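You operate a simulated robot arm through the tools that you are given. There is no shell and no other tool.

You run a simulated robot arm. Do the job below in one go: nothing can be reset, and whatever is moved stays where it is left.

## Task
Wind cord onto the winder up to the blue ring.
Fine: stand the cord cone on its feed post first, free the brake, crank till the coil meets the ring, then lock the brake again.

It is judged by the outcome, as a careful person would: the job done as asked, and still so three seconds after it is handed in. It fails if anything else is knocked over, pushed out of place, dropped, spilled or broken.

## Robot
A 6-joint arm with a two-finger gripper, fixed in place. Base frame: the origin is on the floor under the middle of its stand, x ahead of it, y to its left, z up. Units: mm, degrees, N and s.
With the tool pointing down near the work surface it reaches from about 320 to 660 mm from the base axis. Its first joint turns from -166.0 to 166.0 degrees. Payload 3.18 kg.
The TCP is the grasp point between the finger pads, 30 mm short of the fingertips. In the tool frame z runs along the fingers and y along their closing line. The gripper opens to 144 mm; its body begins 103 mm behind the TCP.
Orientation is that of the tool frame in the base frame, as a unit quaternion [w, x, y, z]. With the fingers straight down and closing along the base's y, the tool's x points along the base's -x, its y along +y and its z along -z.

## Interface
- The arm moves only by the tool apply_moves. Its argument "series" is a list of rows, each a list of 7 numbers: the shift along the tool's x, y, z in mm, then the turn, a rotation vector about the tool's x, y, z in degrees, then the opening, from 0 (shut) to 1 (fully open). In form: [[dx, dy, dz, wx, wy, wz, claw], ...]. A call has 1 to 20 rows; each row shifts and turns the commanded pose from where the row before left it, along the tool's axes as they then stand. A row lasts 0.2 s, in which the tool goes at most 50 mm and 8.6 degrees; a call with a longer step from one row to the next is refused whole, and so is a gripper value outside its range. A pose out of reach is approached as far as the arm can. The call stops where the force on the tool passes 40 N (or 10 N more than at its start, if that is more) or the arm is blocked; 0.2 s more then pass. The fingers move at their own pace (about 186.7 mm/s each) and stop on an object; they squeeze with about 40 N. The grip force told is the motor's: it shows also when the fingers shut on nothing. Time passes only in rows, and 0.2 s behind the last, so rows that do not move let the fingers close. The reply holds the time, the measured pose of the TCP, the force on the tool along the base axes, the opening and the grip force, in the units named above and with some noise, with the torque about the TCP (base axes, N m) and any sound that the robot's microphone picked up.
- Cameras (640 x 400 px; columns grow to the right, rows downward): "scene" is fixed at [49.9, -648.5, 1364.5]; the picture's right is [0.85, -0.53, 0.00], its down [-0.23, -0.37, -0.90] and it looks along [0.48, 0.76, -0.43] (base axes); focal length 367 px, centre (320, 200). "wrist" rides on the gripper at [76, 16, -143] in the tool frame; the picture's right is [-0.21, 0.98, 0.00], its down [-0.84, -0.18, -0.51] and it looks along [-0.50, -0.11, 0.86] (tool axes); focal length 218 px, centre (320, 200). There is no depth. A picture from a camera that has moved, and an enlarged one, comes with that camera's place and axes in the base frame and with its lens.
- grab_frame(camera): a new picture of that camera. No time passes.
- close_up(camera, box): a new picture of the part [left, top, right, bottom] of that camera's present view, enlarged. No time passes.
- sign_off(): hands the job in; it is judged then, once.

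Places have to be worked out from the pictures, the camera data and where the tool is seen. Open the gripper and draw the arm clear of the work before you hand the job in, unless the task says otherwise.

The tools are called after "Request:" by a JSON object that holds its "op" and its "data". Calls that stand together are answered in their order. apply_moves: Moves the arm, as the interface text tells. Its arguments: {"type":"object","properties":{"series":{"type":"array"}},"required":["series"]} The other tools are called the same way: grab_frame (camera) takes a picture; close_up (camera, box) takes an enlarged picture of a part of a camera's view; sign_off () hands the job in.

At the start:

```text
time: 0.0
tcp_pos: [337.0, 123.6, 1016.3]
ee_rot: [0.0, 0.001, 1.0, -0.001]
force: [-0.3, -0.1, 0.6]
ft_torque: [0.0, 0.02, 0.0]
grip_width: 143.8
grip_force: 0.0
```

scene: 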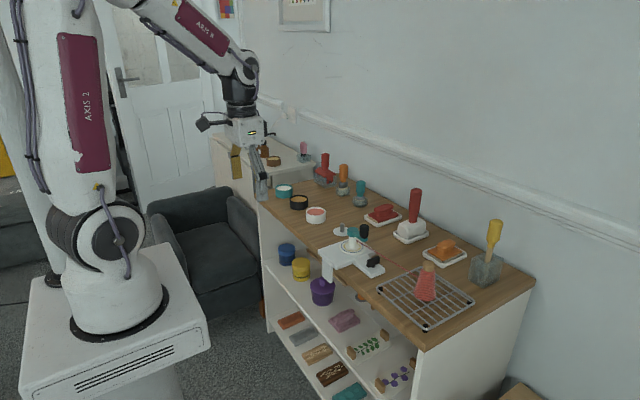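
wrist: 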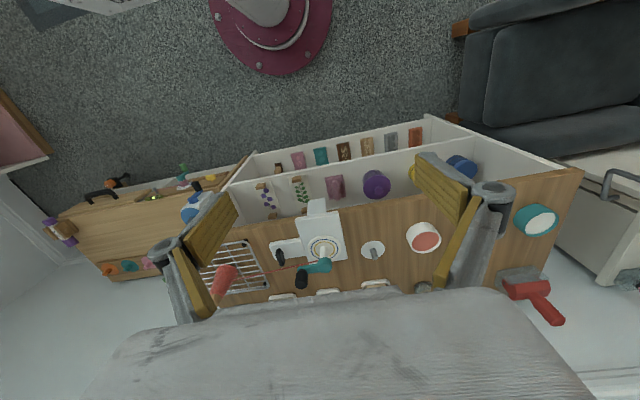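

I start by looking closely at the bench to find the winder, cone, feed post, brake and crank.

Request:
{"op": "close_up", "data": {"camera": "scene", "box": [300, 200, 500, 325]}}

Request:
{"op": "close_up", "data": {"camera": "wrist", "box": [180, 190, 400, 320]}}

Request:
{"op": "close_up", "data": {"camera": "scene", "box": [320, 215, 400, 285]}}

```text
3.20 times, centred on (400, 262) of scene
camera zoom: at [49.9, -648.5, 1364.5], right [0.85, -0.53, 0.0], down [-0.23, -0.37, -0.9], along [0.48, 0.76, -0.43], focal length 1175 px, centre (64, 0)
```

zoom: 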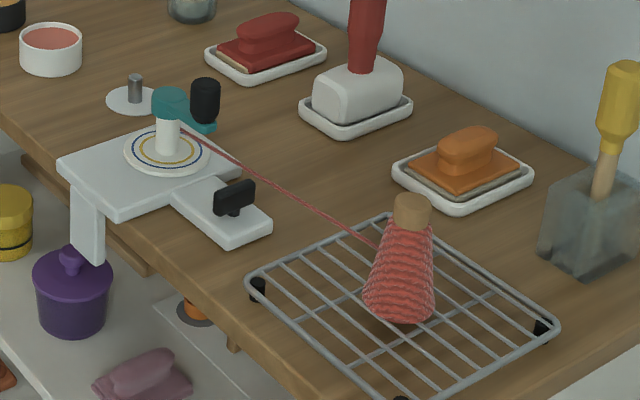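

```text
2.91 times, centred on (290, 255) of wrist
camera zoom: at [259.7, 140.1, 1157.6], right [0.21, 0.98, 0.0], down [0.84, -0.18, 0.51], along [0.5, -0.11, -0.86], focal length 635 px, centre (407, 40)
```

zoom: 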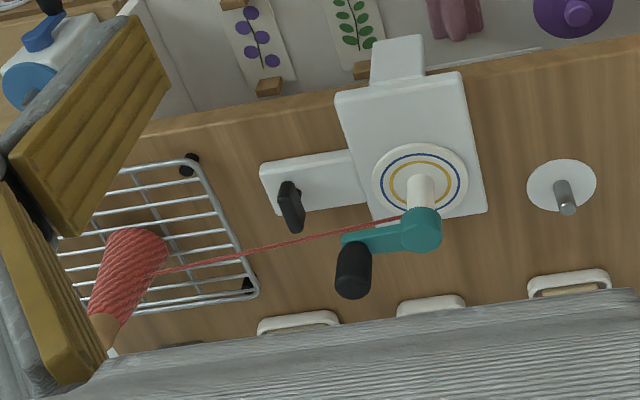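

```text
5.71 times, centred on (360, 250) of scene
camera zoom: at [49.9, -648.5, 1364.5], right [0.85, -0.53, 0.0], down [-0.23, -0.37, -0.9], along [0.48, 0.76, -0.43], focal length 2098 px, centre (91, -86)
```

zoom: 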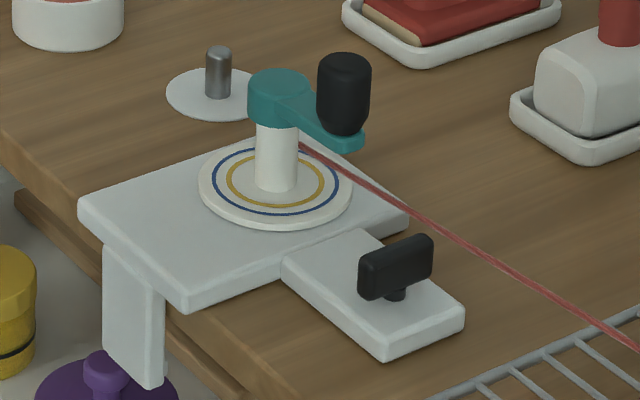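

The winder sits at the bench's near edge: hub near (618, 75, 771), crank knob near (616, 24, 867), brake lever on the block beside it. The feed post is near (663, 189) and the cone stands on the rack near (640, -187), with the bench at z≈755. I bring the wrist camera nearer for a better look before touching anything.

Request:
{"op": "apply_moves", "data": {"series": [[-30, -15, 20, 0, 0, 0, 1], [-30, -15, 20, 0, 0, 0, 1], [-20, -14, 16, 0, 0, 0, 1], [0, 0, 0, 0, 0, 0, 1], [0, 0, 0, 0, 0, 0, 1]]}}

Request:
{"op": "grab_frame", "data": {"camera": "wrist"}}

Request:
{"op": "close_up", "data": {"camera": "wrist", "box": [200, 160, 440, 310]}}

```text
time: 1.2
tcp_pos: [416.5, 80.3, 958.5]
ee_rot: [0.001, 0.0, 1.0, 0.001]
force: [0.5, 0.5, 0.7]
ft_torque: [0.02, 0.02, -0.01]
grip_width: 143.9
grip_force: 0.0
```

```text
taken
camera wrist: at [338.9, 96.0, 1100.6], right [0.21, 0.98, 0.0], down [0.84, -0.18, 0.51], along [0.5, -0.11, -0.86], focal length 218 px, centre (320, 200)
```

wrist: 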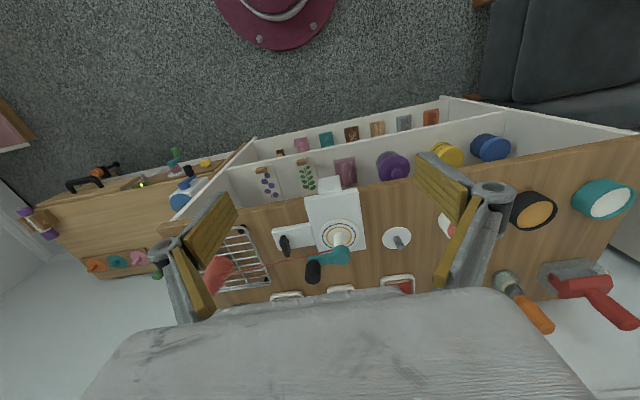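

```text
2.67 times, centred on (320, 235) of wrist
camera zoom: at [338.9, 96.0, 1100.6], right [0.21, 0.98, 0.0], down [0.84, -0.18, 0.51], along [0.5, -0.11, -0.86], focal length 582 px, centre (320, 107)
```

zoom: 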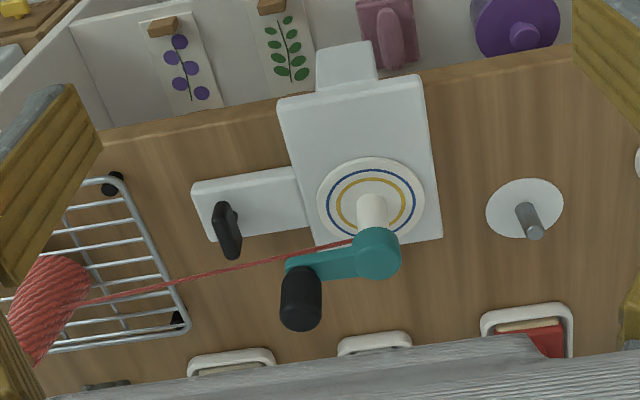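

From two views: flange centre (617, 74, 768), feed post (662.5, 188.4) standing on the bench at z≈754, brake lever near (609, -31, 785). I lower toward (500, -20, 880) to look at the brake closely.

Request:
{"op": "apply_moves", "data": {"series": [[-21, -25, 20, 0, 0, 0, 1], [-21, -25, 20, 0, 0, 0, 1], [-21, -25, 20, 0, 0, 0, 1], [-20, -25, 18, 0, 0, 0, 1], [0, 0, 0, 0, 0, 0, 1], [0, 0, 0, 0, 0, 0, 1]]}}

Request:
{"op": "grab_frame", "data": {"camera": "wrist"}}

Request:
{"op": "close_up", "data": {"camera": "wrist", "box": [260, 180, 420, 280]}}

```text
time: 2.6
tcp_pos: [499.3, -17.7, 883.2]
ee_rot: [0.0, 0.0, 1.0, 0.0]
force: [0.6, -0.9, -0.6]
ft_torque: [-0.03, 0.0, 0.02]
grip_width: 144.1
grip_force: 0.0
```

```text
taken
camera wrist: at [421.7, -2.2, 1023.8], right [0.21, 0.98, 0.0], down [0.84, -0.18, 0.51], along [0.5, -0.11, -0.86], focal length 218 px, centre (320, 200)
```

wrist: 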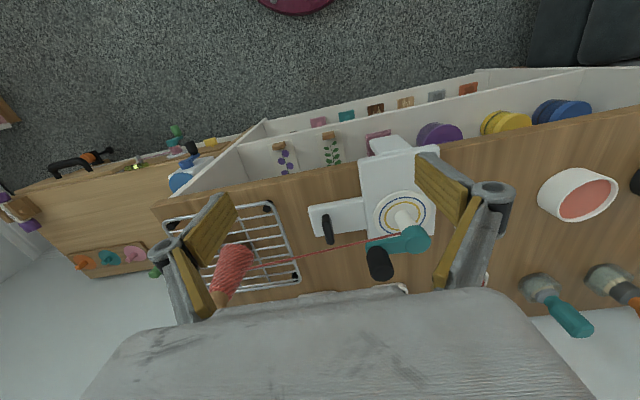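

```text
4.00 times, centred on (340, 230) of wrist
camera zoom: at [421.7, -2.2, 1023.8], right [0.21, 0.98, 0.0], down [0.84, -0.18, 0.51], along [0.5, -0.11, -0.86], focal length 873 px, centre (240, 80)
```

zoom: 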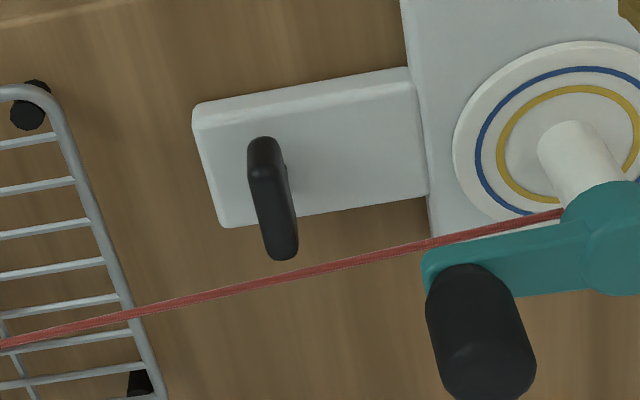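

The brake is a bar knob lying along x (about (578..626), y≈-29, top z≈795). The cone comes first, so I go and view it from above and behind.

Request:
{"op": "apply_moves", "data": {"series": [[5, -43, -12, 0, 0, 0, 1], [5, -43, -12, 0, 0, 0, 1], [5, -43, -12, 0, 0, 0, 1], [5, -43, -12, 0, 0, 0, 1], [0, 0, 0, 0, 0, 0, 1], [0, 0, 0, 0, 0, 0, 1]]}}

Request:
{"op": "grab_frame", "data": {"camera": "wrist"}}

Request:
{"op": "close_up", "data": {"camera": "wrist", "box": [260, 180, 420, 280]}}

Request:
{"op": "close_up", "data": {"camera": "scene", "box": [390, 240, 470, 310]}}

```text
time: 4.0
tcp_pos: [478.7, -191.0, 931.2]
ee_rot: [0.0, -0.001, 1.0, 0.0]
force: [-0.1, -0.9, -0.7]
ft_torque: [0.0, -0.01, 0.03]
grip_width: 144.2
grip_force: 0.1
```

```text
taken
camera wrist: at [401.2, -176.0, 1072.7], right [0.21, 0.98, 0.0], down [0.84, -0.18, 0.51], along [0.5, -0.11, -0.86], focal length 218 px, centre (320, 200)
```

wrist: 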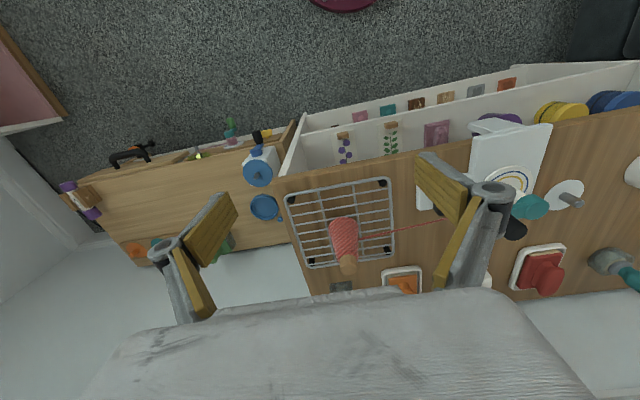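

```text
4.00 times, centred on (340, 230) of wrist
camera zoom: at [401.2, -176.0, 1072.7], right [0.21, 0.98, 0.0], down [0.84, -0.18, 0.51], along [0.5, -0.11, -0.86], focal length 873 px, centre (240, 80)
```

zoom: 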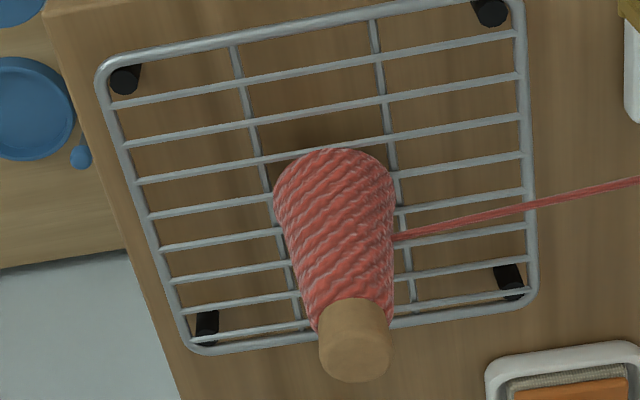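

```text
5.71 times, centred on (430, 275) of scene
camera zoom: at [49.9, -648.5, 1364.5], right [0.85, -0.53, 0.0], down [-0.23, -0.37, -0.9], along [0.48, 0.76, -0.43], focal length 2098 px, centre (-309, -229)
```

zoom: 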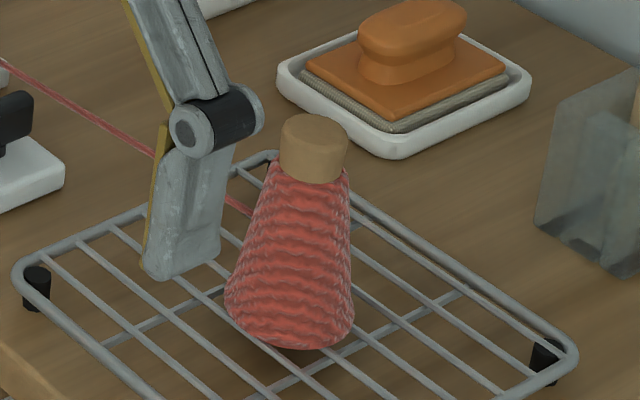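

The cone's wooden cap is centred at about (642, -185), z 841–862, with the cone base at ≈768. That is near the reach limit, so I tilt the tool outward 20° about base y, half-close the fingers, and move to above the cap.

Request:
{"op": "apply_moves", "data": {"series": [[0, 0, 0, 0, -6.67, 0, 1], [0, 0, 0, 0, -6.67, 0, 0.6], [0, 0, 0, 0, -6.66, 0, 0.5], [-36.4, 1.5, 13.2, 0, 0, 0, 0.5], [-36.4, 1.5, 13.2, 0, 0, 0, 0.5], [-36.4, 1.5, 13.2, 0, 0, 0, 0.5], [-36.4, 1.5, 13.2, 0, 0, 0, 0.5], [0, 0, 0, 0, 0, 0, 0.5], [0, 0, 0, 0, 0, 0, 0.5]]}}

Request:
{"op": "grab_frame", "data": {"camera": "wrist"}}

Request:
{"op": "grab_frame", "data": {"camera": "scene"}}

```text
time: 6.0
tcp_pos: [634.4, -185.6, 931.7]
ee_rot: [0.174, 0.0, 0.985, 0.0]
force: [-0.1, 0.2, 0.1]
ft_torque: [0.03, 0.01, -0.01]
grip_width: 72.0
grip_force: 0.1
```

```text
taken
camera wrist: at [512.9, -169.6, 1038.7], right [0.2, 0.98, 0.07], down [0.62, -0.18, 0.76], along [0.76, -0.11, -0.64], focal length 218 px, centre (320, 200)
```

wrist: 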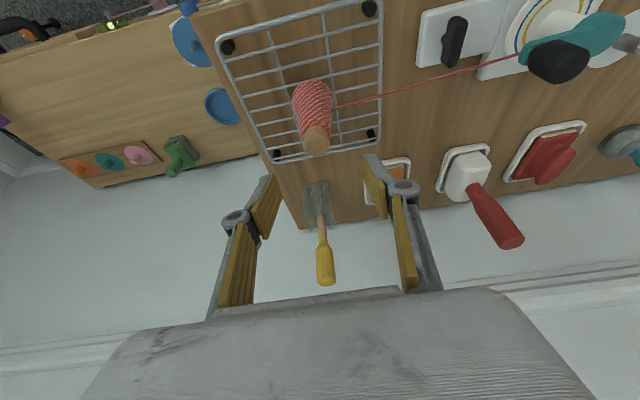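

```text
taken
```

scene: 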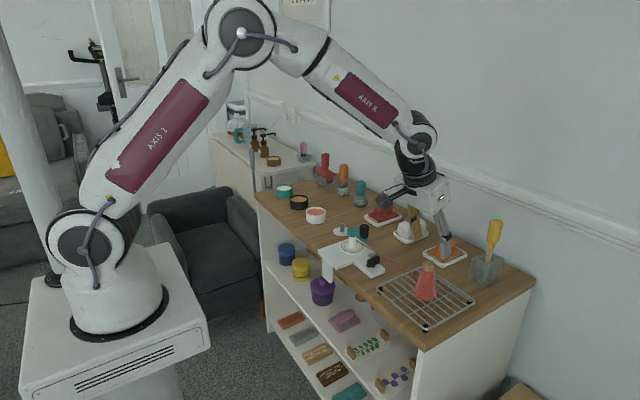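

The tool holds at (634, -186, 932) with a 20° tilt. I check the cap position in a close-up before descending.

Request:
{"op": "close_up", "data": {"camera": "wrist", "box": [270, 70, 430, 170]}}

Request:
{"op": "close_up", "data": {"camera": "scene", "box": [390, 200, 490, 310]}}

```text
4.00 times, centred on (350, 120) of wrist
camera zoom: at [512.9, -169.6, 1038.7], right [0.2, 0.98, 0.07], down [0.62, -0.18, 0.76], along [0.76, -0.11, -0.64], focal length 873 px, centre (200, 520)
```

zoom: 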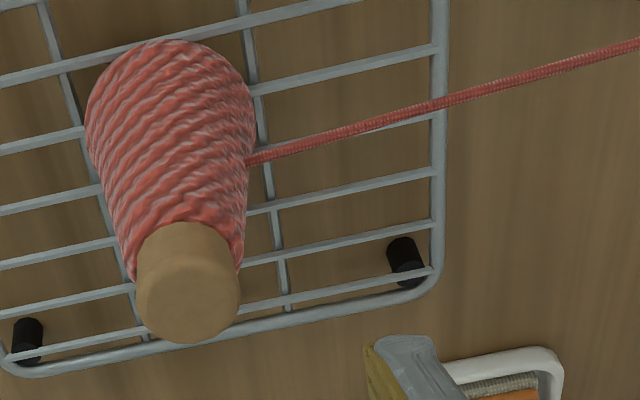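

```text
3.64 times, centred on (440, 255) of scene
camera zoom: at [49.9, -648.5, 1364.5], right [0.85, -0.53, 0.0], down [-0.23, -0.37, -0.9], along [0.48, 0.76, -0.43], focal length 1335 px, centre (-116, 0)
```

zoom: 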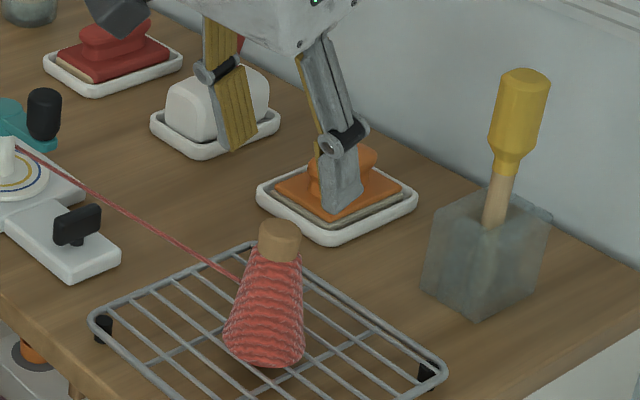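

Cap top confirmed at about (641, -185.5, 864). I descend so the fingertips sit at z≈846, around the wooden cap only.

Request:
{"op": "apply_moves", "data": {"series": [[7, 0, 18, 0, 0, 0, 0.5], [7, 0, 18, 0, 0, 0, 0.5], [7, 0, 17, 0, 0, 0, 0.5], [0, 0, 0, 0, 0, 0, 0.5], [0, 0, 0, 0, 0, 0, 0.5]]}}

Request:
{"op": "close_up", "data": {"camera": "scene", "box": [390, 200, 490, 310]}}

Request:
{"op": "close_up", "data": {"camera": "wrist", "box": [220, 130, 420, 290]}}

```text
time: 7.2
tcp_pos: [632.3, -185.0, 872.3]
ee_rot: [0.173, 0.0, 0.985, 0.001]
force: [-0.3, 0.3, -0.2]
ft_torque: [0.01, 0.01, -0.02]
grip_width: 72.1
grip_force: 0.1
```

```text
3.64 times, centred on (440, 255) of scene
camera zoom: at [49.9, -648.5, 1364.5], right [0.85, -0.53, 0.0], down [-0.23, -0.37, -0.9], along [0.48, 0.76, -0.43], focal length 1335 px, centre (-116, 0)
```

zoom: 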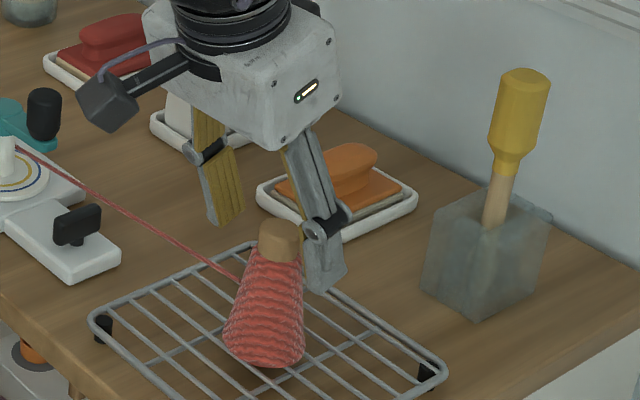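

```text
2.50 times, centred on (320, 210) of wrist
camera zoom: at [511.2, -169.8, 979.9], right [0.2, 0.98, 0.07], down [0.62, -0.18, 0.77], along [0.76, -0.11, -0.64], focal length 546 px, centre (320, 175)
```

zoom: 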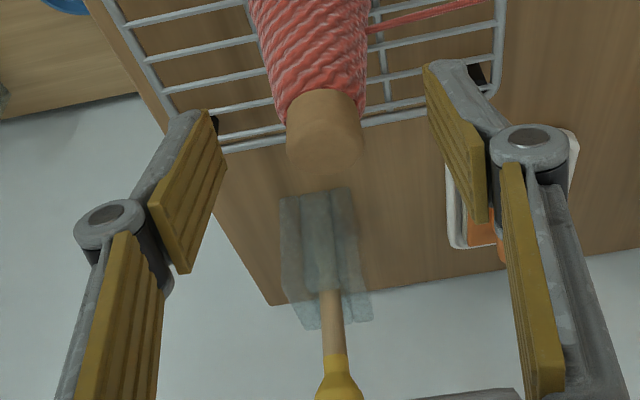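

The fingers straddle the cap evenly. I close slowly onto it.

Request:
{"op": "apply_moves", "data": {"series": [[0, 0, 0, 0, 0, 0, 0.35], [0, 0, 0, 0, 0, 0, 0.27], [0, 0, 0, 0, 0, 0, 0.22], [0, 0, 0, 0, 0, 0, 0.18], [0, 0, 0, 0, 0, 0, 0.1], [0, 0, 0, 0, 0, 0, 0.0], [0, 0, 0, 0, 0, 0, 0.0], [0, 0, 0, 0, 0, 0, 0.0]]}}

Request:
{"op": "close_up", "data": {"camera": "scene", "box": [390, 200, 490, 310]}}

Request:
{"op": "close_up", "data": {"camera": "wrist", "box": [220, 130, 420, 290]}}

```text
time: 9.0
tcp_pos: [632.0, -185.7, 873.5]
ee_rot: [0.174, 0.0, 0.985, 0.0]
force: [0.1, 0.5, 0.4]
ft_torque: [0.0, -0.02, 0.03]
grip_width: 25.0
grip_force: 39.8
```

```text
3.64 times, centred on (440, 255) of scene
camera zoom: at [49.9, -648.5, 1364.5], right [0.85, -0.53, 0.0], down [-0.23, -0.37, -0.9], along [0.48, 0.76, -0.43], focal length 1335 px, centre (-116, 0)
```

zoom: 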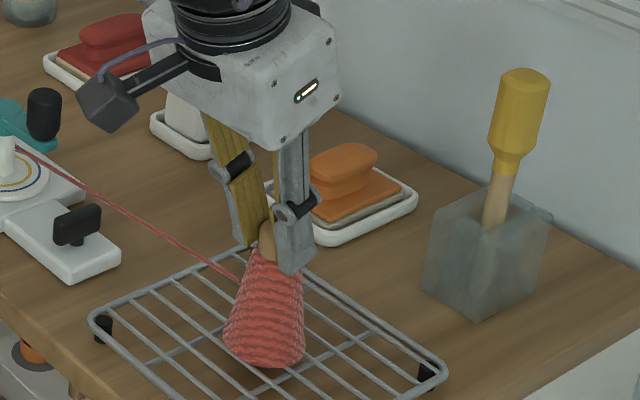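

```text
2.50 times, centred on (320, 210) of wrist
camera zoom: at [511.2, -169.8, 979.9], right [0.2, 0.98, 0.07], down [0.62, -0.18, 0.77], along [0.76, -0.11, -0.64], focal length 546 px, centre (320, 175)
```

zoom: 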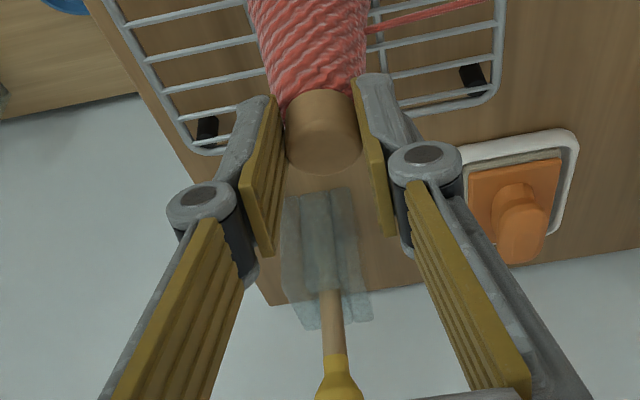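

The cap is held at 25 mm with about 40 N. I lift slowly by about 30 mm and check that the cone comes along upright.

Request:
{"op": "apply_moves", "data": {"series": [[-1.7, 0, -4.7, 0, 0, 0, 0], [-1.7, 0, -4.7, 0, 0, 0, 0], [-3.42, 0, -9.4, 0, 0, 0, 0], [-3.42, 0, -9.4, 0, 0, 0, 0], [0, 0, 0, 0, 0, 0, 0], [0, 0, 0, 0, 0, 0, 0]]}}

Request:
{"op": "close_up", "data": {"camera": "scene", "box": [390, 200, 490, 310]}}

```text
time: 10.4
tcp_pos: [632.8, -186.2, 903.7]
ee_rot: [0.174, 0.0, 0.985, -0.001]
force: [-0.6, 0.4, -0.6]
ft_torque: [-0.03, 0.01, 0.01]
grip_width: 25.1
grip_force: 40.0
```

```text
3.64 times, centred on (440, 255) of scene
camera zoom: at [49.9, -648.5, 1364.5], right [0.85, -0.53, 0.0], down [-0.23, -0.37, -0.9], along [0.48, 0.76, -0.43], focal length 1335 px, centre (-116, 0)
```

zoom: 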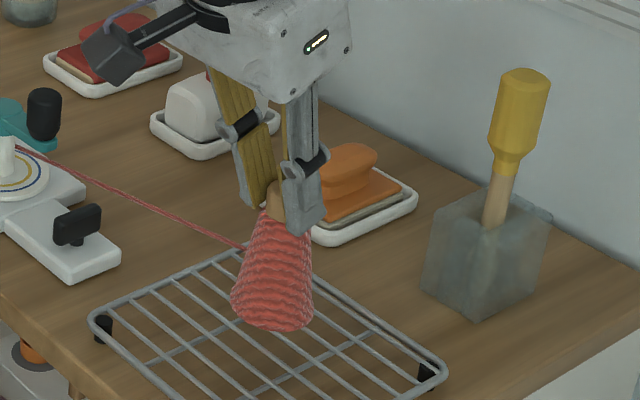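

The cone came up cleanly and hangs upright. I raise it further and carry it around the robot side of the winder, clear of the crank, toward the feed post.

Request:
{"op": "apply_moves", "data": {"series": [[-3.42, 0, -9.4, 0, 0, 0, 0], [-6.84, 0, -18.8, 0, 0, 0, 0], [-6.84, 0, -18.8, 0, 0, 0, 0], [-3.42, 0, -9.4, 0, 0, 0, 0], [9.4, 0, -3.42, 0, 0, 0, 0], [18.8, 0, -6.84, 0, 0, 0, 0], [23.49, 0, -8.55, 0, 0, 0, 0], [23.49, 0, -8.55, 0, 0, 0, 0], [23.49, 0, -8.55, 0, 0, 0, 0], [23.49, 0, -8.55, 0, 0, 0, 0], [23.49, 0, -8.55, 0, 0, 0, 0], [18.8, 5, -6.84, 0, 0, 0, 0], [9.4, 15, -3.42, 0, 0, 0, 0], [0, 20, 0, 0, 0, 0, 0], [0, 10, 0, 0, 0, 0, 0], [0, 0, 0, 0, 0, 0, 0]]}}

Request:
{"op": "grab_frame", "data": {"camera": "scene"}}

```text
time: 13.8
tcp_pos: [446.9, -135.1, 964.0]
ee_rot: [0.174, 0.0, 0.985, 0.0]
force: [-0.3, 0.0, -0.9]
ft_torque: [0.0, 0.05, 0.0]
grip_width: 24.9
grip_force: 40.5
```

```text
taken
```

scene: 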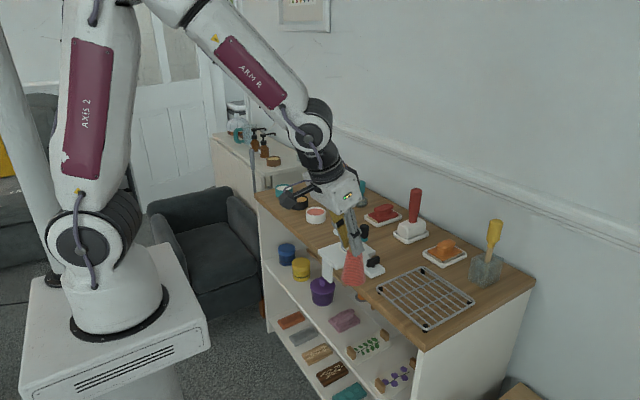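

The cone is still firmly held and upright. I carry on in +y past the winder.

Request:
{"op": "apply_moves", "data": {"series": [[0, 15, 0, 0, 0, 0, 0], [0, 25, 0, 0, 0, 0, 0], [0, 25, 0, 0, 0, 0, 0], [0, 25, 0, 0, 0, 0, 0], [0, 25, 0, 0, 0, 0, 0], [0, 25, 0, 0, 0, 0, 0], [0, 25, 0, 0, 0, 0, 0], [0, 25, 0, 0, 0, 0, 0], [0, 25, 0, 0, 0, 0, 0], [0, 25, 0, 0, 0, 0, 0], [0, 25, 0, 0, 0, 0, 0], [0, 25, 0, 0, 0, 0, 0], [0, 20, 0, 0, 0, 0, 0], [0, 10, 0, 0, 0, 0, 0], [0, 3.5, 0, 0, 0, 0, 0], [0, 0, 0, 0, 0, 0, 0]]}}

Request:
{"op": "grab_frame", "data": {"camera": "scene"}}

Request:
{"op": "grab_frame", "data": {"camera": "wrist"}}

```text
time: 17.2
tcp_pos: [446.7, 188.7, 964.0]
ee_rot: [0.174, 0.0, 0.985, 0.0]
force: [-0.1, 0.2, -0.7]
ft_torque: [0.0, -0.01, 0.0]
grip_width: 24.8
grip_force: 39.6
```

```text
taken
```

scene: 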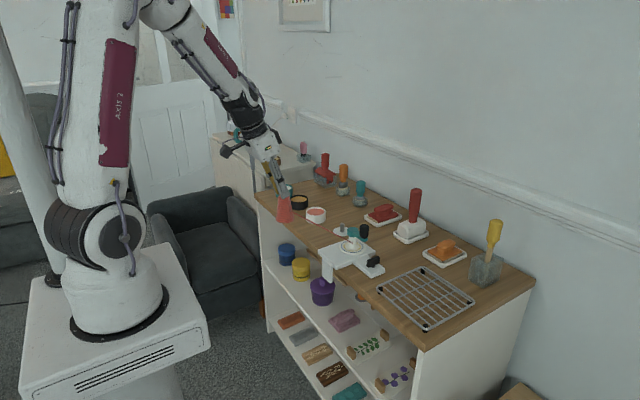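

```text
taken
camera wrist: at [326.0, 204.2, 1070.2], right [0.2, 0.98, 0.07], down [0.62, -0.18, 0.77], along [0.76, -0.11, -0.64], focal length 218 px, centre (320, 200)
```

wrist: 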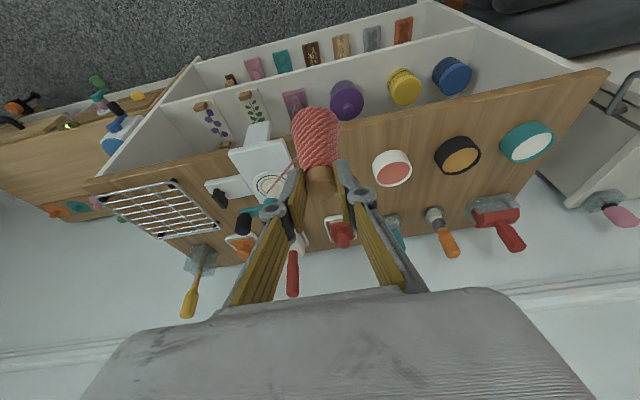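

Still secure, now level with the post in y. I move outward in +x to just short of above the post, keeping height.

Request:
{"op": "apply_moves", "data": {"series": [[-9.4, 0, 3.42, 0, 0, 0, 0], [-18.8, 0, 6.84, 0, 0, 0, 0], [-23.49, 0, 8.55, 0, 0, 0, 0], [-23.49, 0, 8.55, 0, 0, 0, 0], [-23.49, 0, 8.55, 0, 0, 0, 0], [-23.49, 0, 8.55, 0, 0, 0, 0], [-23.49, 0, 8.55, 0, 0, 0, 0], [-18.8, 0, 6.84, 0, 0, 0, 0], [-14.1, 0, 5.13, 0, 0, 0, 0], [-7.5, 0, 2.73, 0, 0, 0, 0], [0, 0, 0, 0, 0, 0, 0], [0, 0, 0, 0, 0, 0, 0]]}}

Request:
{"op": "close_up", "data": {"camera": "scene", "box": [300, 160, 400, 260]}}

Request:
{"op": "grab_frame", "data": {"camera": "wrist"}}

Request:
{"op": "close_up", "data": {"camera": "wrist", "box": [240, 70, 400, 190]}}

```text
time: 19.8
tcp_pos: [646.0, 186.5, 963.2]
ee_rot: [0.174, -0.001, 0.985, 0.0]
force: [0.3, 0.4, -0.9]
ft_torque: [0.0, 0.04, 0.01]
grip_width: 24.8
grip_force: 39.7
```

```text
4.00 times, centred on (350, 210) of scene
camera zoom: at [49.9, -648.5, 1364.5], right [0.85, -0.53, 0.0], down [-0.23, -0.37, -0.9], along [0.48, 0.76, -0.43], focal length 1469 px, centre (200, 160)
```

zoom: 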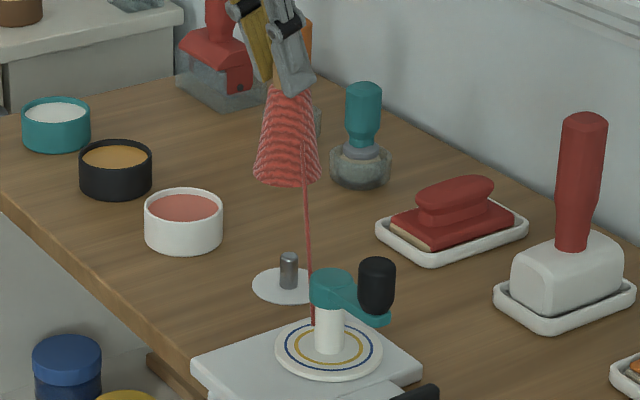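

```text
taken
camera wrist: at [524.2, 202.9, 1069.2], right [0.2, 0.98, 0.07], down [0.62, -0.18, 0.77], along [0.76, -0.11, -0.64], focal length 218 px, centre (320, 200)
```

wrist: 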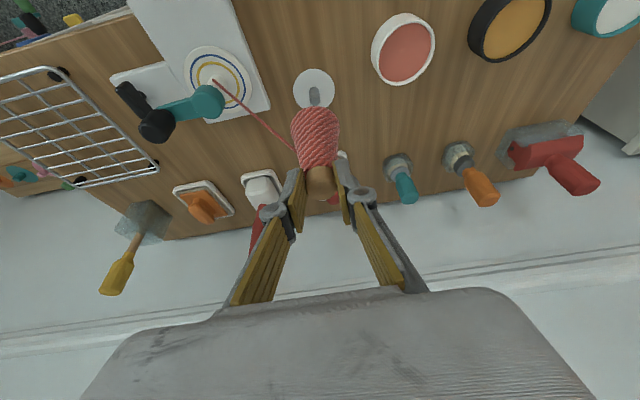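

```text
3.33 times, centred on (320, 130) of wrist
camera zoom: at [524.2, 202.9, 1069.2], right [0.2, 0.98, 0.07], down [0.62, -0.18, 0.77], along [0.76, -0.11, -0.64], focal length 728 px, centre (320, 433)
```

zoom: 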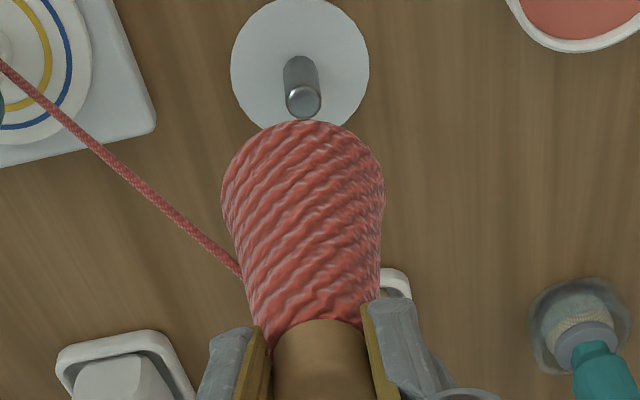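

The post is at about (662.7, 189.5), and the cone base now hangs at about (654.8, 186). I shift +8, +3 to line up and come down to 25 mm above the post top to re-check.

Request:
{"op": "apply_moves", "data": {"series": [[-7.52, 3, 2.74, 0, 0, 0, 0], [5.47, 0, 15.04, 0, 0, 0, 0], [5.47, 0, 15.04, 0, 0, 0, 0], [5.47, 0, 15.04, 0, 0, 0, 0], [0, 0, 0, 0, 0, 0, 0], [0, 0, 0, 0, 0, 0, 0]]}}

Request:
{"op": "close_up", "data": {"camera": "scene", "box": [320, 180, 380, 240]}}

Request:
{"op": "close_up", "data": {"camera": "wrist", "box": [240, 70, 400, 190]}}

```text
time: 21.2
tcp_pos: [653.4, 189.8, 913.7]
ee_rot: [0.174, 0.0, 0.985, -0.001]
force: [-0.1, -0.4, -1.4]
ft_torque: [-0.01, 0.01, 0.02]
grip_width: 24.9
grip_force: 39.9
```

```text
6.67 times, centred on (350, 210) of scene
camera zoom: at [49.9, -648.5, 1364.5], right [0.85, -0.53, 0.0], down [-0.23, -0.37, -0.9], along [0.48, 0.76, -0.43], focal length 2448 px, centre (120, 133)
```

zoom: 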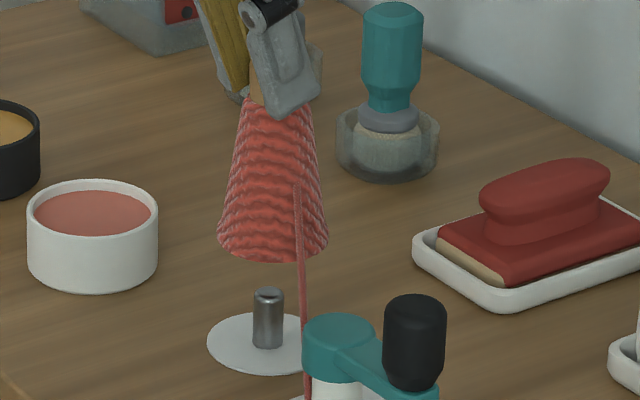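

```text
3.33 times, centred on (320, 130) of wrist
camera zoom: at [532.1, 205.9, 1021.6], right [0.2, 0.98, 0.07], down [0.62, -0.18, 0.77], along [0.76, -0.11, -0.64], focal length 728 px, centre (320, 433)
```

zoom: 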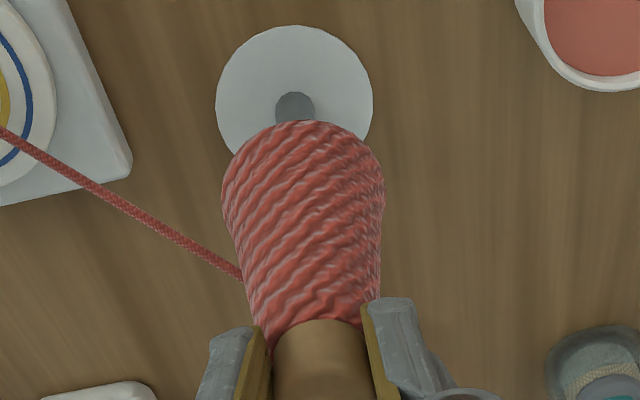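

Comparing both views, the cone axis is about +2.4 mm in x and +0.8 mm in y from the post axis, base at z≈810. I correct that and come down to just above the post top.

Request:
{"op": "apply_moves", "data": {"series": [[2.26, -0.8, -0.82, 0, 0, 0, 0], [3.76, 0, 10.33, 0, 0, 0, 0], [3.76, 0, 10.33, 0, 0, 0, 0], [0, 0, 0, 0, 0, 0, 0], [0, 0, 0, 0, 0, 0, 0]]}}

Request:
{"op": "close_up", "data": {"camera": "scene", "box": [325, 195, 375, 240]}}

Request:
{"op": "close_up", "data": {"camera": "wrist", "box": [260, 70, 380, 160]}}

```text
time: 22.4
tcp_pos: [650.6, 189.6, 893.4]
ee_rot: [0.174, 0.001, 0.985, 0.0]
force: [-0.3, 0.1, -0.1]
ft_torque: [0.02, 0.02, 0.0]
grip_width: 25.0
grip_force: 39.9
```

```text
8.89 times, centred on (350, 218) of scene
camera zoom: at [49.9, -648.5, 1364.5], right [0.85, -0.53, 0.0], down [-0.23, -0.37, -0.9], along [0.48, 0.76, -0.43], focal length 3264 px, centre (53, 44)
```

zoom: 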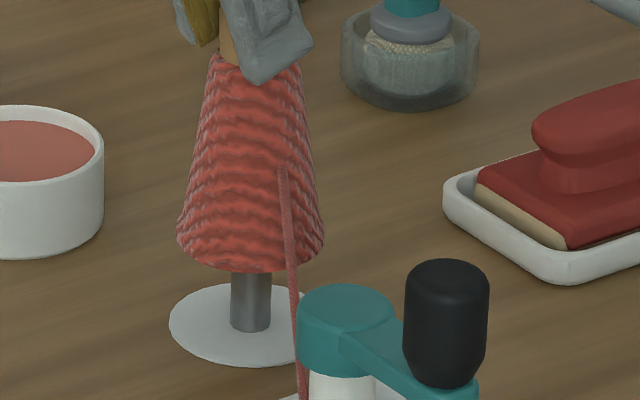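

```text
4.44 times, centred on (320, 115) of wrist
camera zoom: at [529.4, 205.3, 1000.2], right [0.2, 0.98, 0.07], down [0.62, -0.18, 0.77], along [0.76, -0.11, -0.64], focal length 970 px, centre (320, 578)
```

zoom: 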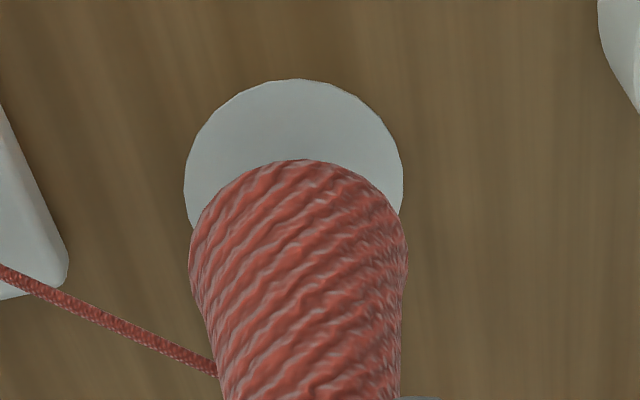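

Nearly concentric: I judge the cone about 1 mm short in x. I nudge +0.8, +0.3 and lower 14 mm gently to see whether the post enters the bore.

Request:
{"op": "apply_moves", "data": {"series": [[-0.75, 0.3, 0.27, 0, 0, 0, 0], [1.2, 0, 3.29, 0, 0, 0, 0], [1.2, 0, 3.29, 0, 0, 0, 0], [1.2, 0, 3.29, 0, 0, 0, 0], [1.2, 0, 3.29, 0, 0, 0, 0], [0, 0, 0, 0, 0, 0, 0]]}}

Request:
{"op": "close_up", "data": {"camera": "scene", "box": [325, 195, 375, 240]}}

```text
time: 23.8
tcp_pos: [652.2, 190.9, 879.1]
ee_rot: [0.173, 0.0, 0.985, 0.001]
force: [-0.6, 0.4, -0.2]
ft_torque: [0.02, 0.03, 0.0]
grip_width: 24.9
grip_force: 40.4
```

```text
8.89 times, centred on (350, 218) of scene
camera zoom: at [49.9, -648.5, 1364.5], right [0.85, -0.53, 0.0], down [-0.23, -0.37, -0.9], along [0.48, 0.76, -0.43], focal length 3264 px, centre (53, 44)
```

zoom: 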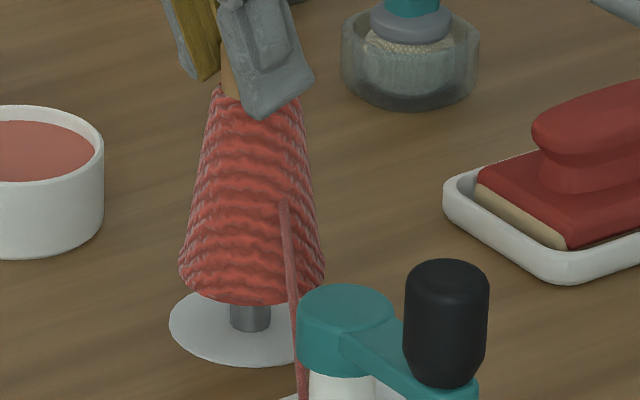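

The base is now below the post top with no contact force, so the post is in the bore. I lower the rest of the way in small steps.

Request:
{"op": "apply_moves", "data": {"series": [[1.2, 0, 3.29, 0, 0, 0, 0], [1.2, 0, 3.29, 0, 0, 0, 0], [1.03, 0, 2.82, 0, 0, 0, 0], [0.68, 0, 1.88, 0, 0, 0, 0], [0, 0, 0, 0, 0, 0, 0]]}}

Request:
{"op": "close_up", "data": {"camera": "scene", "box": [325, 195, 375, 240]}}

Request:
{"op": "close_up", "data": {"camera": "wrist", "box": [260, 70, 380, 160]}}

```text
time: 25.0
tcp_pos: [651.4, 190.1, 867.2]
ee_rot: [0.173, 0.0, 0.985, 0.0]
force: [0.0, -0.6, -0.5]
ft_torque: [-0.03, 0.03, -0.01]
grip_width: 24.8
grip_force: 40.4
```

```text
8.89 times, centred on (350, 218) of scene
camera zoom: at [49.9, -648.5, 1364.5], right [0.85, -0.53, 0.0], down [-0.23, -0.37, -0.9], along [0.48, 0.76, -0.43], focal length 3264 px, centre (53, 44)
```

zoom: 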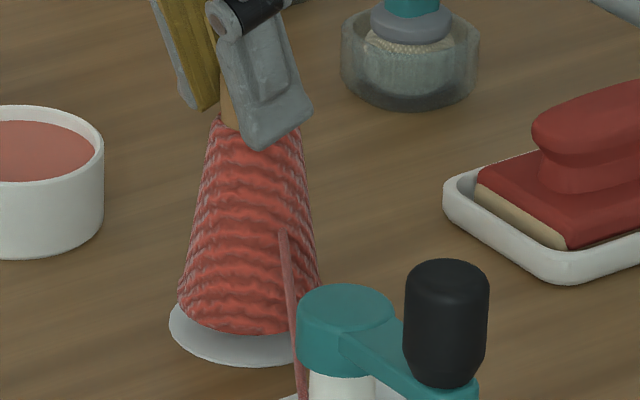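

```text
4.44 times, centred on (320, 115) of wrist
camera zoom: at [530.9, 205.9, 973.9], right [0.2, 0.98, 0.07], down [0.62, -0.18, 0.77], along [0.76, -0.11, -0.64], focal length 970 px, centre (320, 578)
```

zoom: 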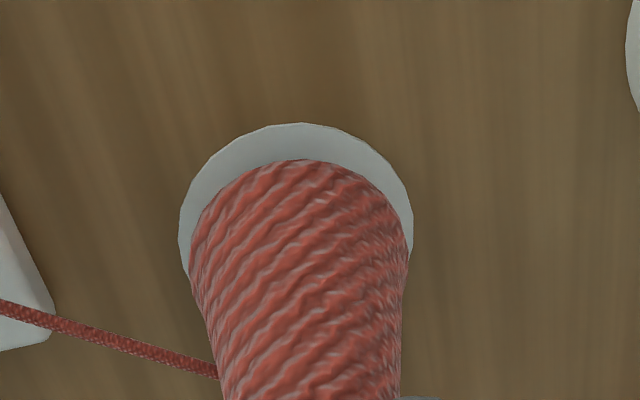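

No force yet and a few millimetres remain to the disc. I go on in 1–1.5 mm steps and watch for contact.

Request:
{"op": "apply_moves", "data": {"series": [[0.51, 0, 1.41, 0, 0, 0, 0], [0.51, 0, 1.41, 0, 0, 0, 0], [0, 0, 0, 0, 0, 0, 0]]}}

Request:
{"op": "close_up", "data": {"camera": "scene", "box": [325, 195, 375, 240]}}

```text
time: 25.8
tcp_pos: [651.6, 190.8, 863.9]
ee_rot: [0.174, 0.0, 0.985, 0.0]
force: [-0.6, -0.5, -1.0]
ft_torque: [0.0, 0.03, 0.02]
grip_width: 25.0
grip_force: 40.1
```

```text
8.89 times, centred on (350, 218) of scene
camera zoom: at [49.9, -648.5, 1364.5], right [0.85, -0.53, 0.0], down [-0.23, -0.37, -0.9], along [0.48, 0.76, -0.43], focal length 3264 px, centre (53, 44)
```

zoom: 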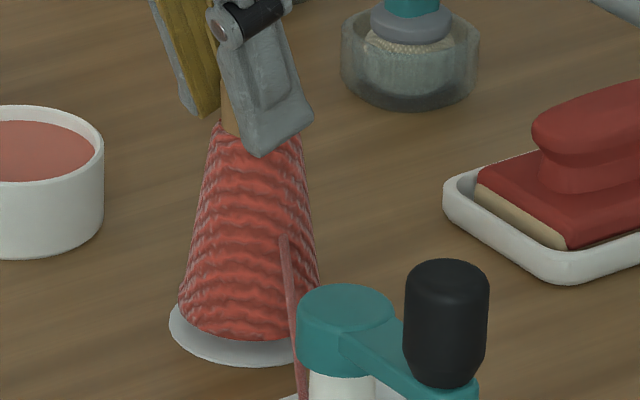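

Request:
{"op": "apply_moves", "data": {"series": [[0.34, 0, 0.94, 0, 0, 0, 0], [0.34, 0, 0.94, 0, 0, 0, 0], [0, 0, 0, 0, 0, 0, 0]]}}

Request:
{"op": "close_up", "data": {"camera": "scene", "box": [325, 195, 375, 240]}}

```text
time: 26.6
tcp_pos: [651.4, 190.6, 862.5]
ee_rot: [0.174, 0.0, 0.985, 0.0]
force: [0.4, -0.2, -1.3]
ft_torque: [-0.01, 0.02, 0.03]
grip_width: 25.2
grip_force: 39.5
```

```text
8.89 times, centred on (350, 218) of scene
camera zoom: at [49.9, -648.5, 1364.5], right [0.85, -0.53, 0.0], down [-0.23, -0.37, -0.9], along [0.48, 0.76, -0.43], focal length 3264 px, centre (53, 44)
```

zoom: 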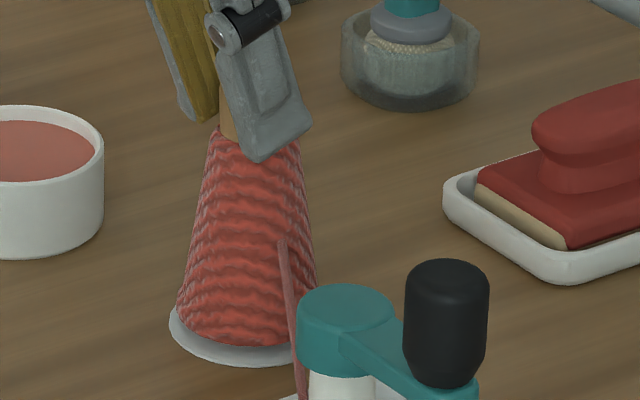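

Still free (no rising force); by the ellipse offset the base is about 3–5 mm above the disc. I keep lowering in 1 mm steps.

Request:
{"op": "apply_moves", "data": {"series": [[0.34, 0, 0.94, 0, 0, 0, 0], [0.34, 0, 0.94, 0, 0, 0, 0], [0, 0, 0, 0, 0, 0, 0]]}}

Request:
{"op": "close_up", "data": {"camera": "scene", "box": [325, 195, 375, 240]}}

Request:
{"op": "close_up", "data": {"camera": "wrist", "box": [260, 70, 380, 160]}}

```text
time: 27.4
tcp_pos: [652.5, 190.6, 859.3]
ee_rot: [0.173, 0.001, 0.985, -0.001]
force: [-0.5, 0.7, -1.1]
ft_torque: [0.02, 0.01, -0.04]
grip_width: 24.9
grip_force: 40.1
```

```text
8.89 times, centred on (350, 218) of scene
camera zoom: at [49.9, -648.5, 1364.5], right [0.85, -0.53, 0.0], down [-0.23, -0.37, -0.9], along [0.48, 0.76, -0.43], focal length 3264 px, centre (53, 44)
```

zoom: 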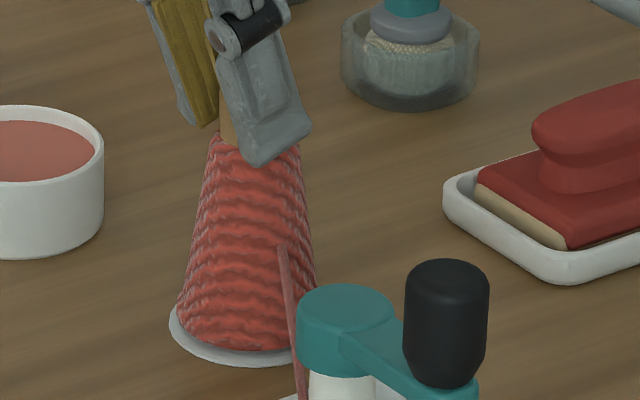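

```text
4.44 times, centred on (320, 115) of wrist
camera zoom: at [531.1, 206.4, 967.0], right [0.2, 0.98, 0.07], down [0.62, -0.18, 0.77], along [0.76, -0.11, -0.64], focal length 970 px, centre (320, 578)
```

zoom: 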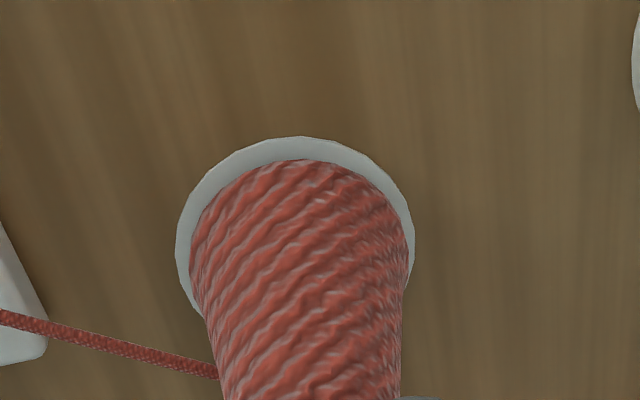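

The reading still shows no contact load. I continue lowering by another 2 mm.

Request:
{"op": "apply_moves", "data": {"series": [[0.34, 0, 0.94, 0, 0, 0, 0], [0.34, 0, 0.94, 0, 0, 0, 0], [0, 0, 0, 0, 0, 0, 0]]}}

Request:
{"op": "close_up", "data": {"camera": "scene", "box": [325, 195, 375, 240]}}

```text
time: 28.2
tcp_pos: [652.5, 191.6, 857.9]
ee_rot: [0.174, 0.0, 0.985, 0.0]
force: [-0.4, 0.7, -1.2]
ft_torque: [0.0, 0.0, 0.01]
grip_width: 24.9
grip_force: 40.5
```

```text
8.89 times, centred on (350, 218) of scene
camera zoom: at [49.9, -648.5, 1364.5], right [0.85, -0.53, 0.0], down [-0.23, -0.37, -0.9], along [0.48, 0.76, -0.43], focal length 3264 px, centre (53, 44)
```

zoom: 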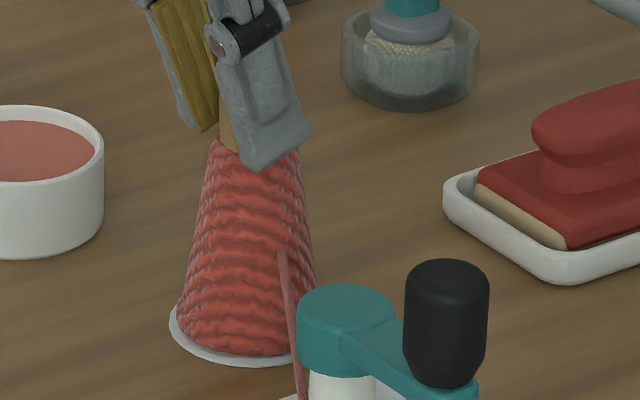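

The base edge keeps dropping toward the disc rim. I lower 2 mm more.

Request:
{"op": "apply_moves", "data": {"series": [[0.34, 0, 0.94, 0, 0, 0, 0], [0.34, 0, 0.94, 0, 0, 0, 0], [0, 0, 0, 0, 0, 0, 0]]}}

Request:
{"op": "close_up", "data": {"camera": "scene", "box": [325, 195, 375, 240]}}

```text
time: 29.0
tcp_pos: [651.2, 191.2, 857.0]
ee_rot: [0.174, 0.0, 0.985, 0.0]
force: [0.1, -0.3, -0.9]
ft_torque: [0.0, 0.0, -0.02]
grip_width: 24.5
grip_force: 40.0
```

```text
8.89 times, centred on (350, 218) of scene
camera zoom: at [49.9, -648.5, 1364.5], right [0.85, -0.53, 0.0], down [-0.23, -0.37, -0.9], along [0.48, 0.76, -0.43], focal length 3264 px, centre (53, 44)
```

zoom: 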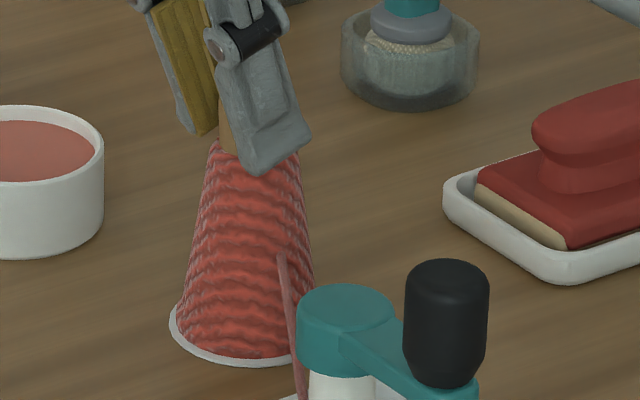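

By the ellipses the base should now be touching the disc; I probe 1 mm further for a contact load.

Request:
{"op": "apply_moves", "data": {"series": [[0.34, 0, 0.94, 0, 0, 0, 0], [0, 0, 0, 0, 0, 0, 0]]}}

Request:
{"op": "close_up", "data": {"camera": "scene", "box": [325, 195, 375, 240]}}

```text
time: 29.6
tcp_pos: [651.6, 191.1, 855.1]
ee_rot: [0.174, -0.001, 0.985, 0.0]
force: [-0.5, 0.4, -0.9]
ft_torque: [0.03, 0.01, -0.02]
grip_width: 24.8
grip_force: 40.4
```

```text
8.89 times, centred on (350, 218) of scene
camera zoom: at [49.9, -648.5, 1364.5], right [0.85, -0.53, 0.0], down [-0.23, -0.37, -0.9], along [0.48, 0.76, -0.43], focal length 3264 px, centre (53, 44)
```

zoom: 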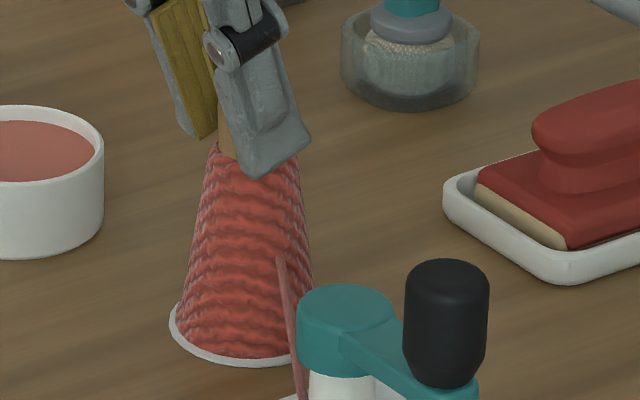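

No contact load shows yet. I lower another 1.5 mm while watching the force.

Request:
{"op": "apply_moves", "data": {"series": [[0.25, 0, 0.7, 0, 0, 0, 0], [0.25, 0, 0.7, 0, 0, 0, 0], [0, 0, 0, 0, 0, 0, 0]]}}

Request:
{"op": "close_up", "data": {"camera": "scene", "box": [325, 195, 375, 240]}}

Request:
{"op": "grab_frame", "data": {"camera": "wrist"}}

```text
time: 30.4
tcp_pos: [653.0, 190.4, 855.4]
ee_rot: [0.175, 0.0, 0.985, 0.0]
force: [-2.4, 2.5, 8.7]
ft_torque: [0.19, 0.24, -0.01]
grip_width: 25.0
grip_force: 40.1
```

```text
8.89 times, centred on (350, 218) of scene
camera zoom: at [49.9, -648.5, 1364.5], right [0.85, -0.53, 0.0], down [-0.23, -0.37, -0.9], along [0.48, 0.76, -0.43], focal length 3264 px, centre (53, 44)
```

zoom: 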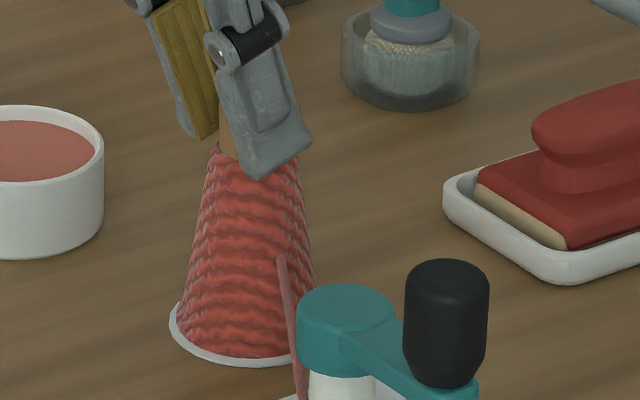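

```text
taken
camera wrist: at [531.2, 206.7, 961.6], right [0.2, 0.98, 0.07], down [0.62, -0.18, 0.77], along [0.76, -0.11, -0.64], focal length 218 px, centre (320, 200)
```

wrist: 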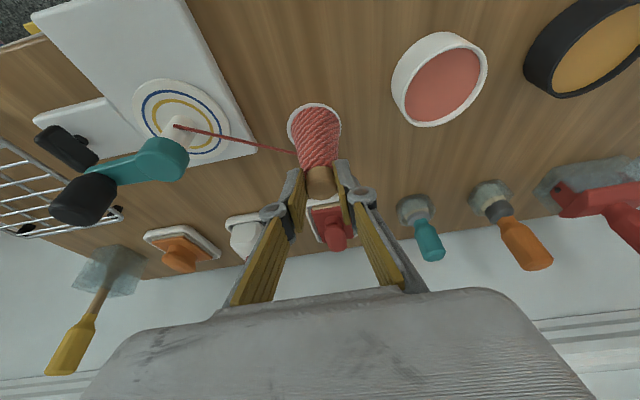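

Contact: 8.7 N upward, so the cone is seated on the disc over the post. I open the fingers gradually and check the cone stands by itself.

Request:
{"op": "apply_moves", "data": {"series": [[0, 0, 0, 0, 0, 0, 0.18], [0, 0, 0, 0, 0, 0, 0.2], [0, 0, 0, 0, 0, 0, 0.24], [0, 0, 0, 0, 0, 0, 0.32], [0, 0, 0, 0, 0, 0, 0.42], [0, 0, 0, 0, 0, 0, 0.5], [0, 0, 0, 0, 0, 0, 0.5]]}}

Request:
{"op": "close_up", "data": {"camera": "scene", "box": [325, 195, 375, 240]}}

Request:
{"op": "grab_frame", "data": {"camera": "wrist"}}

```text
time: 32.0
tcp_pos: [651.6, 190.9, 854.7]
ee_rot: [0.174, 0.0, 0.985, 0.0]
force: [0.6, 0.1, -0.3]
ft_torque: [0.01, 0.01, 0.04]
grip_width: 72.2
grip_force: 0.1
```

```text
8.89 times, centred on (350, 218) of scene
camera zoom: at [49.9, -648.5, 1364.5], right [0.85, -0.53, 0.0], down [-0.23, -0.37, -0.9], along [0.48, 0.76, -0.43], focal length 3264 px, centre (53, 44)
```

zoom: 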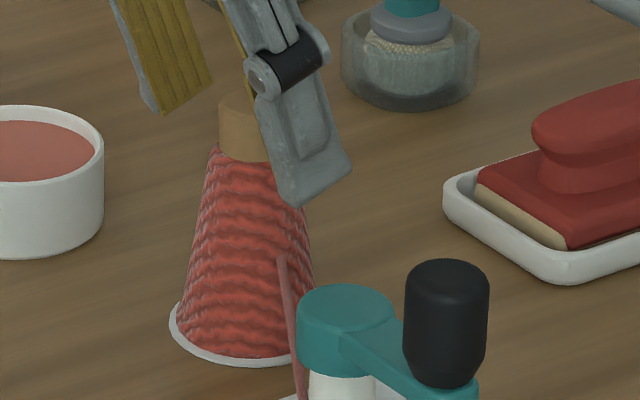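

```text
taken
camera wrist: at [531.1, 206.4, 961.0], right [0.2, 0.98, 0.07], down [0.62, -0.18, 0.77], along [0.76, -0.11, -0.64], focal length 218 px, centre (320, 200)
```

wrist: 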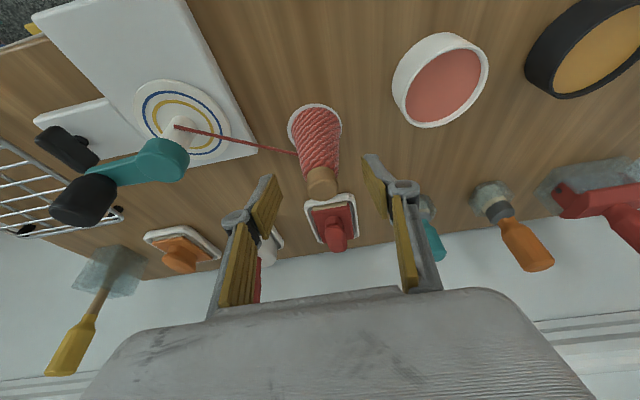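

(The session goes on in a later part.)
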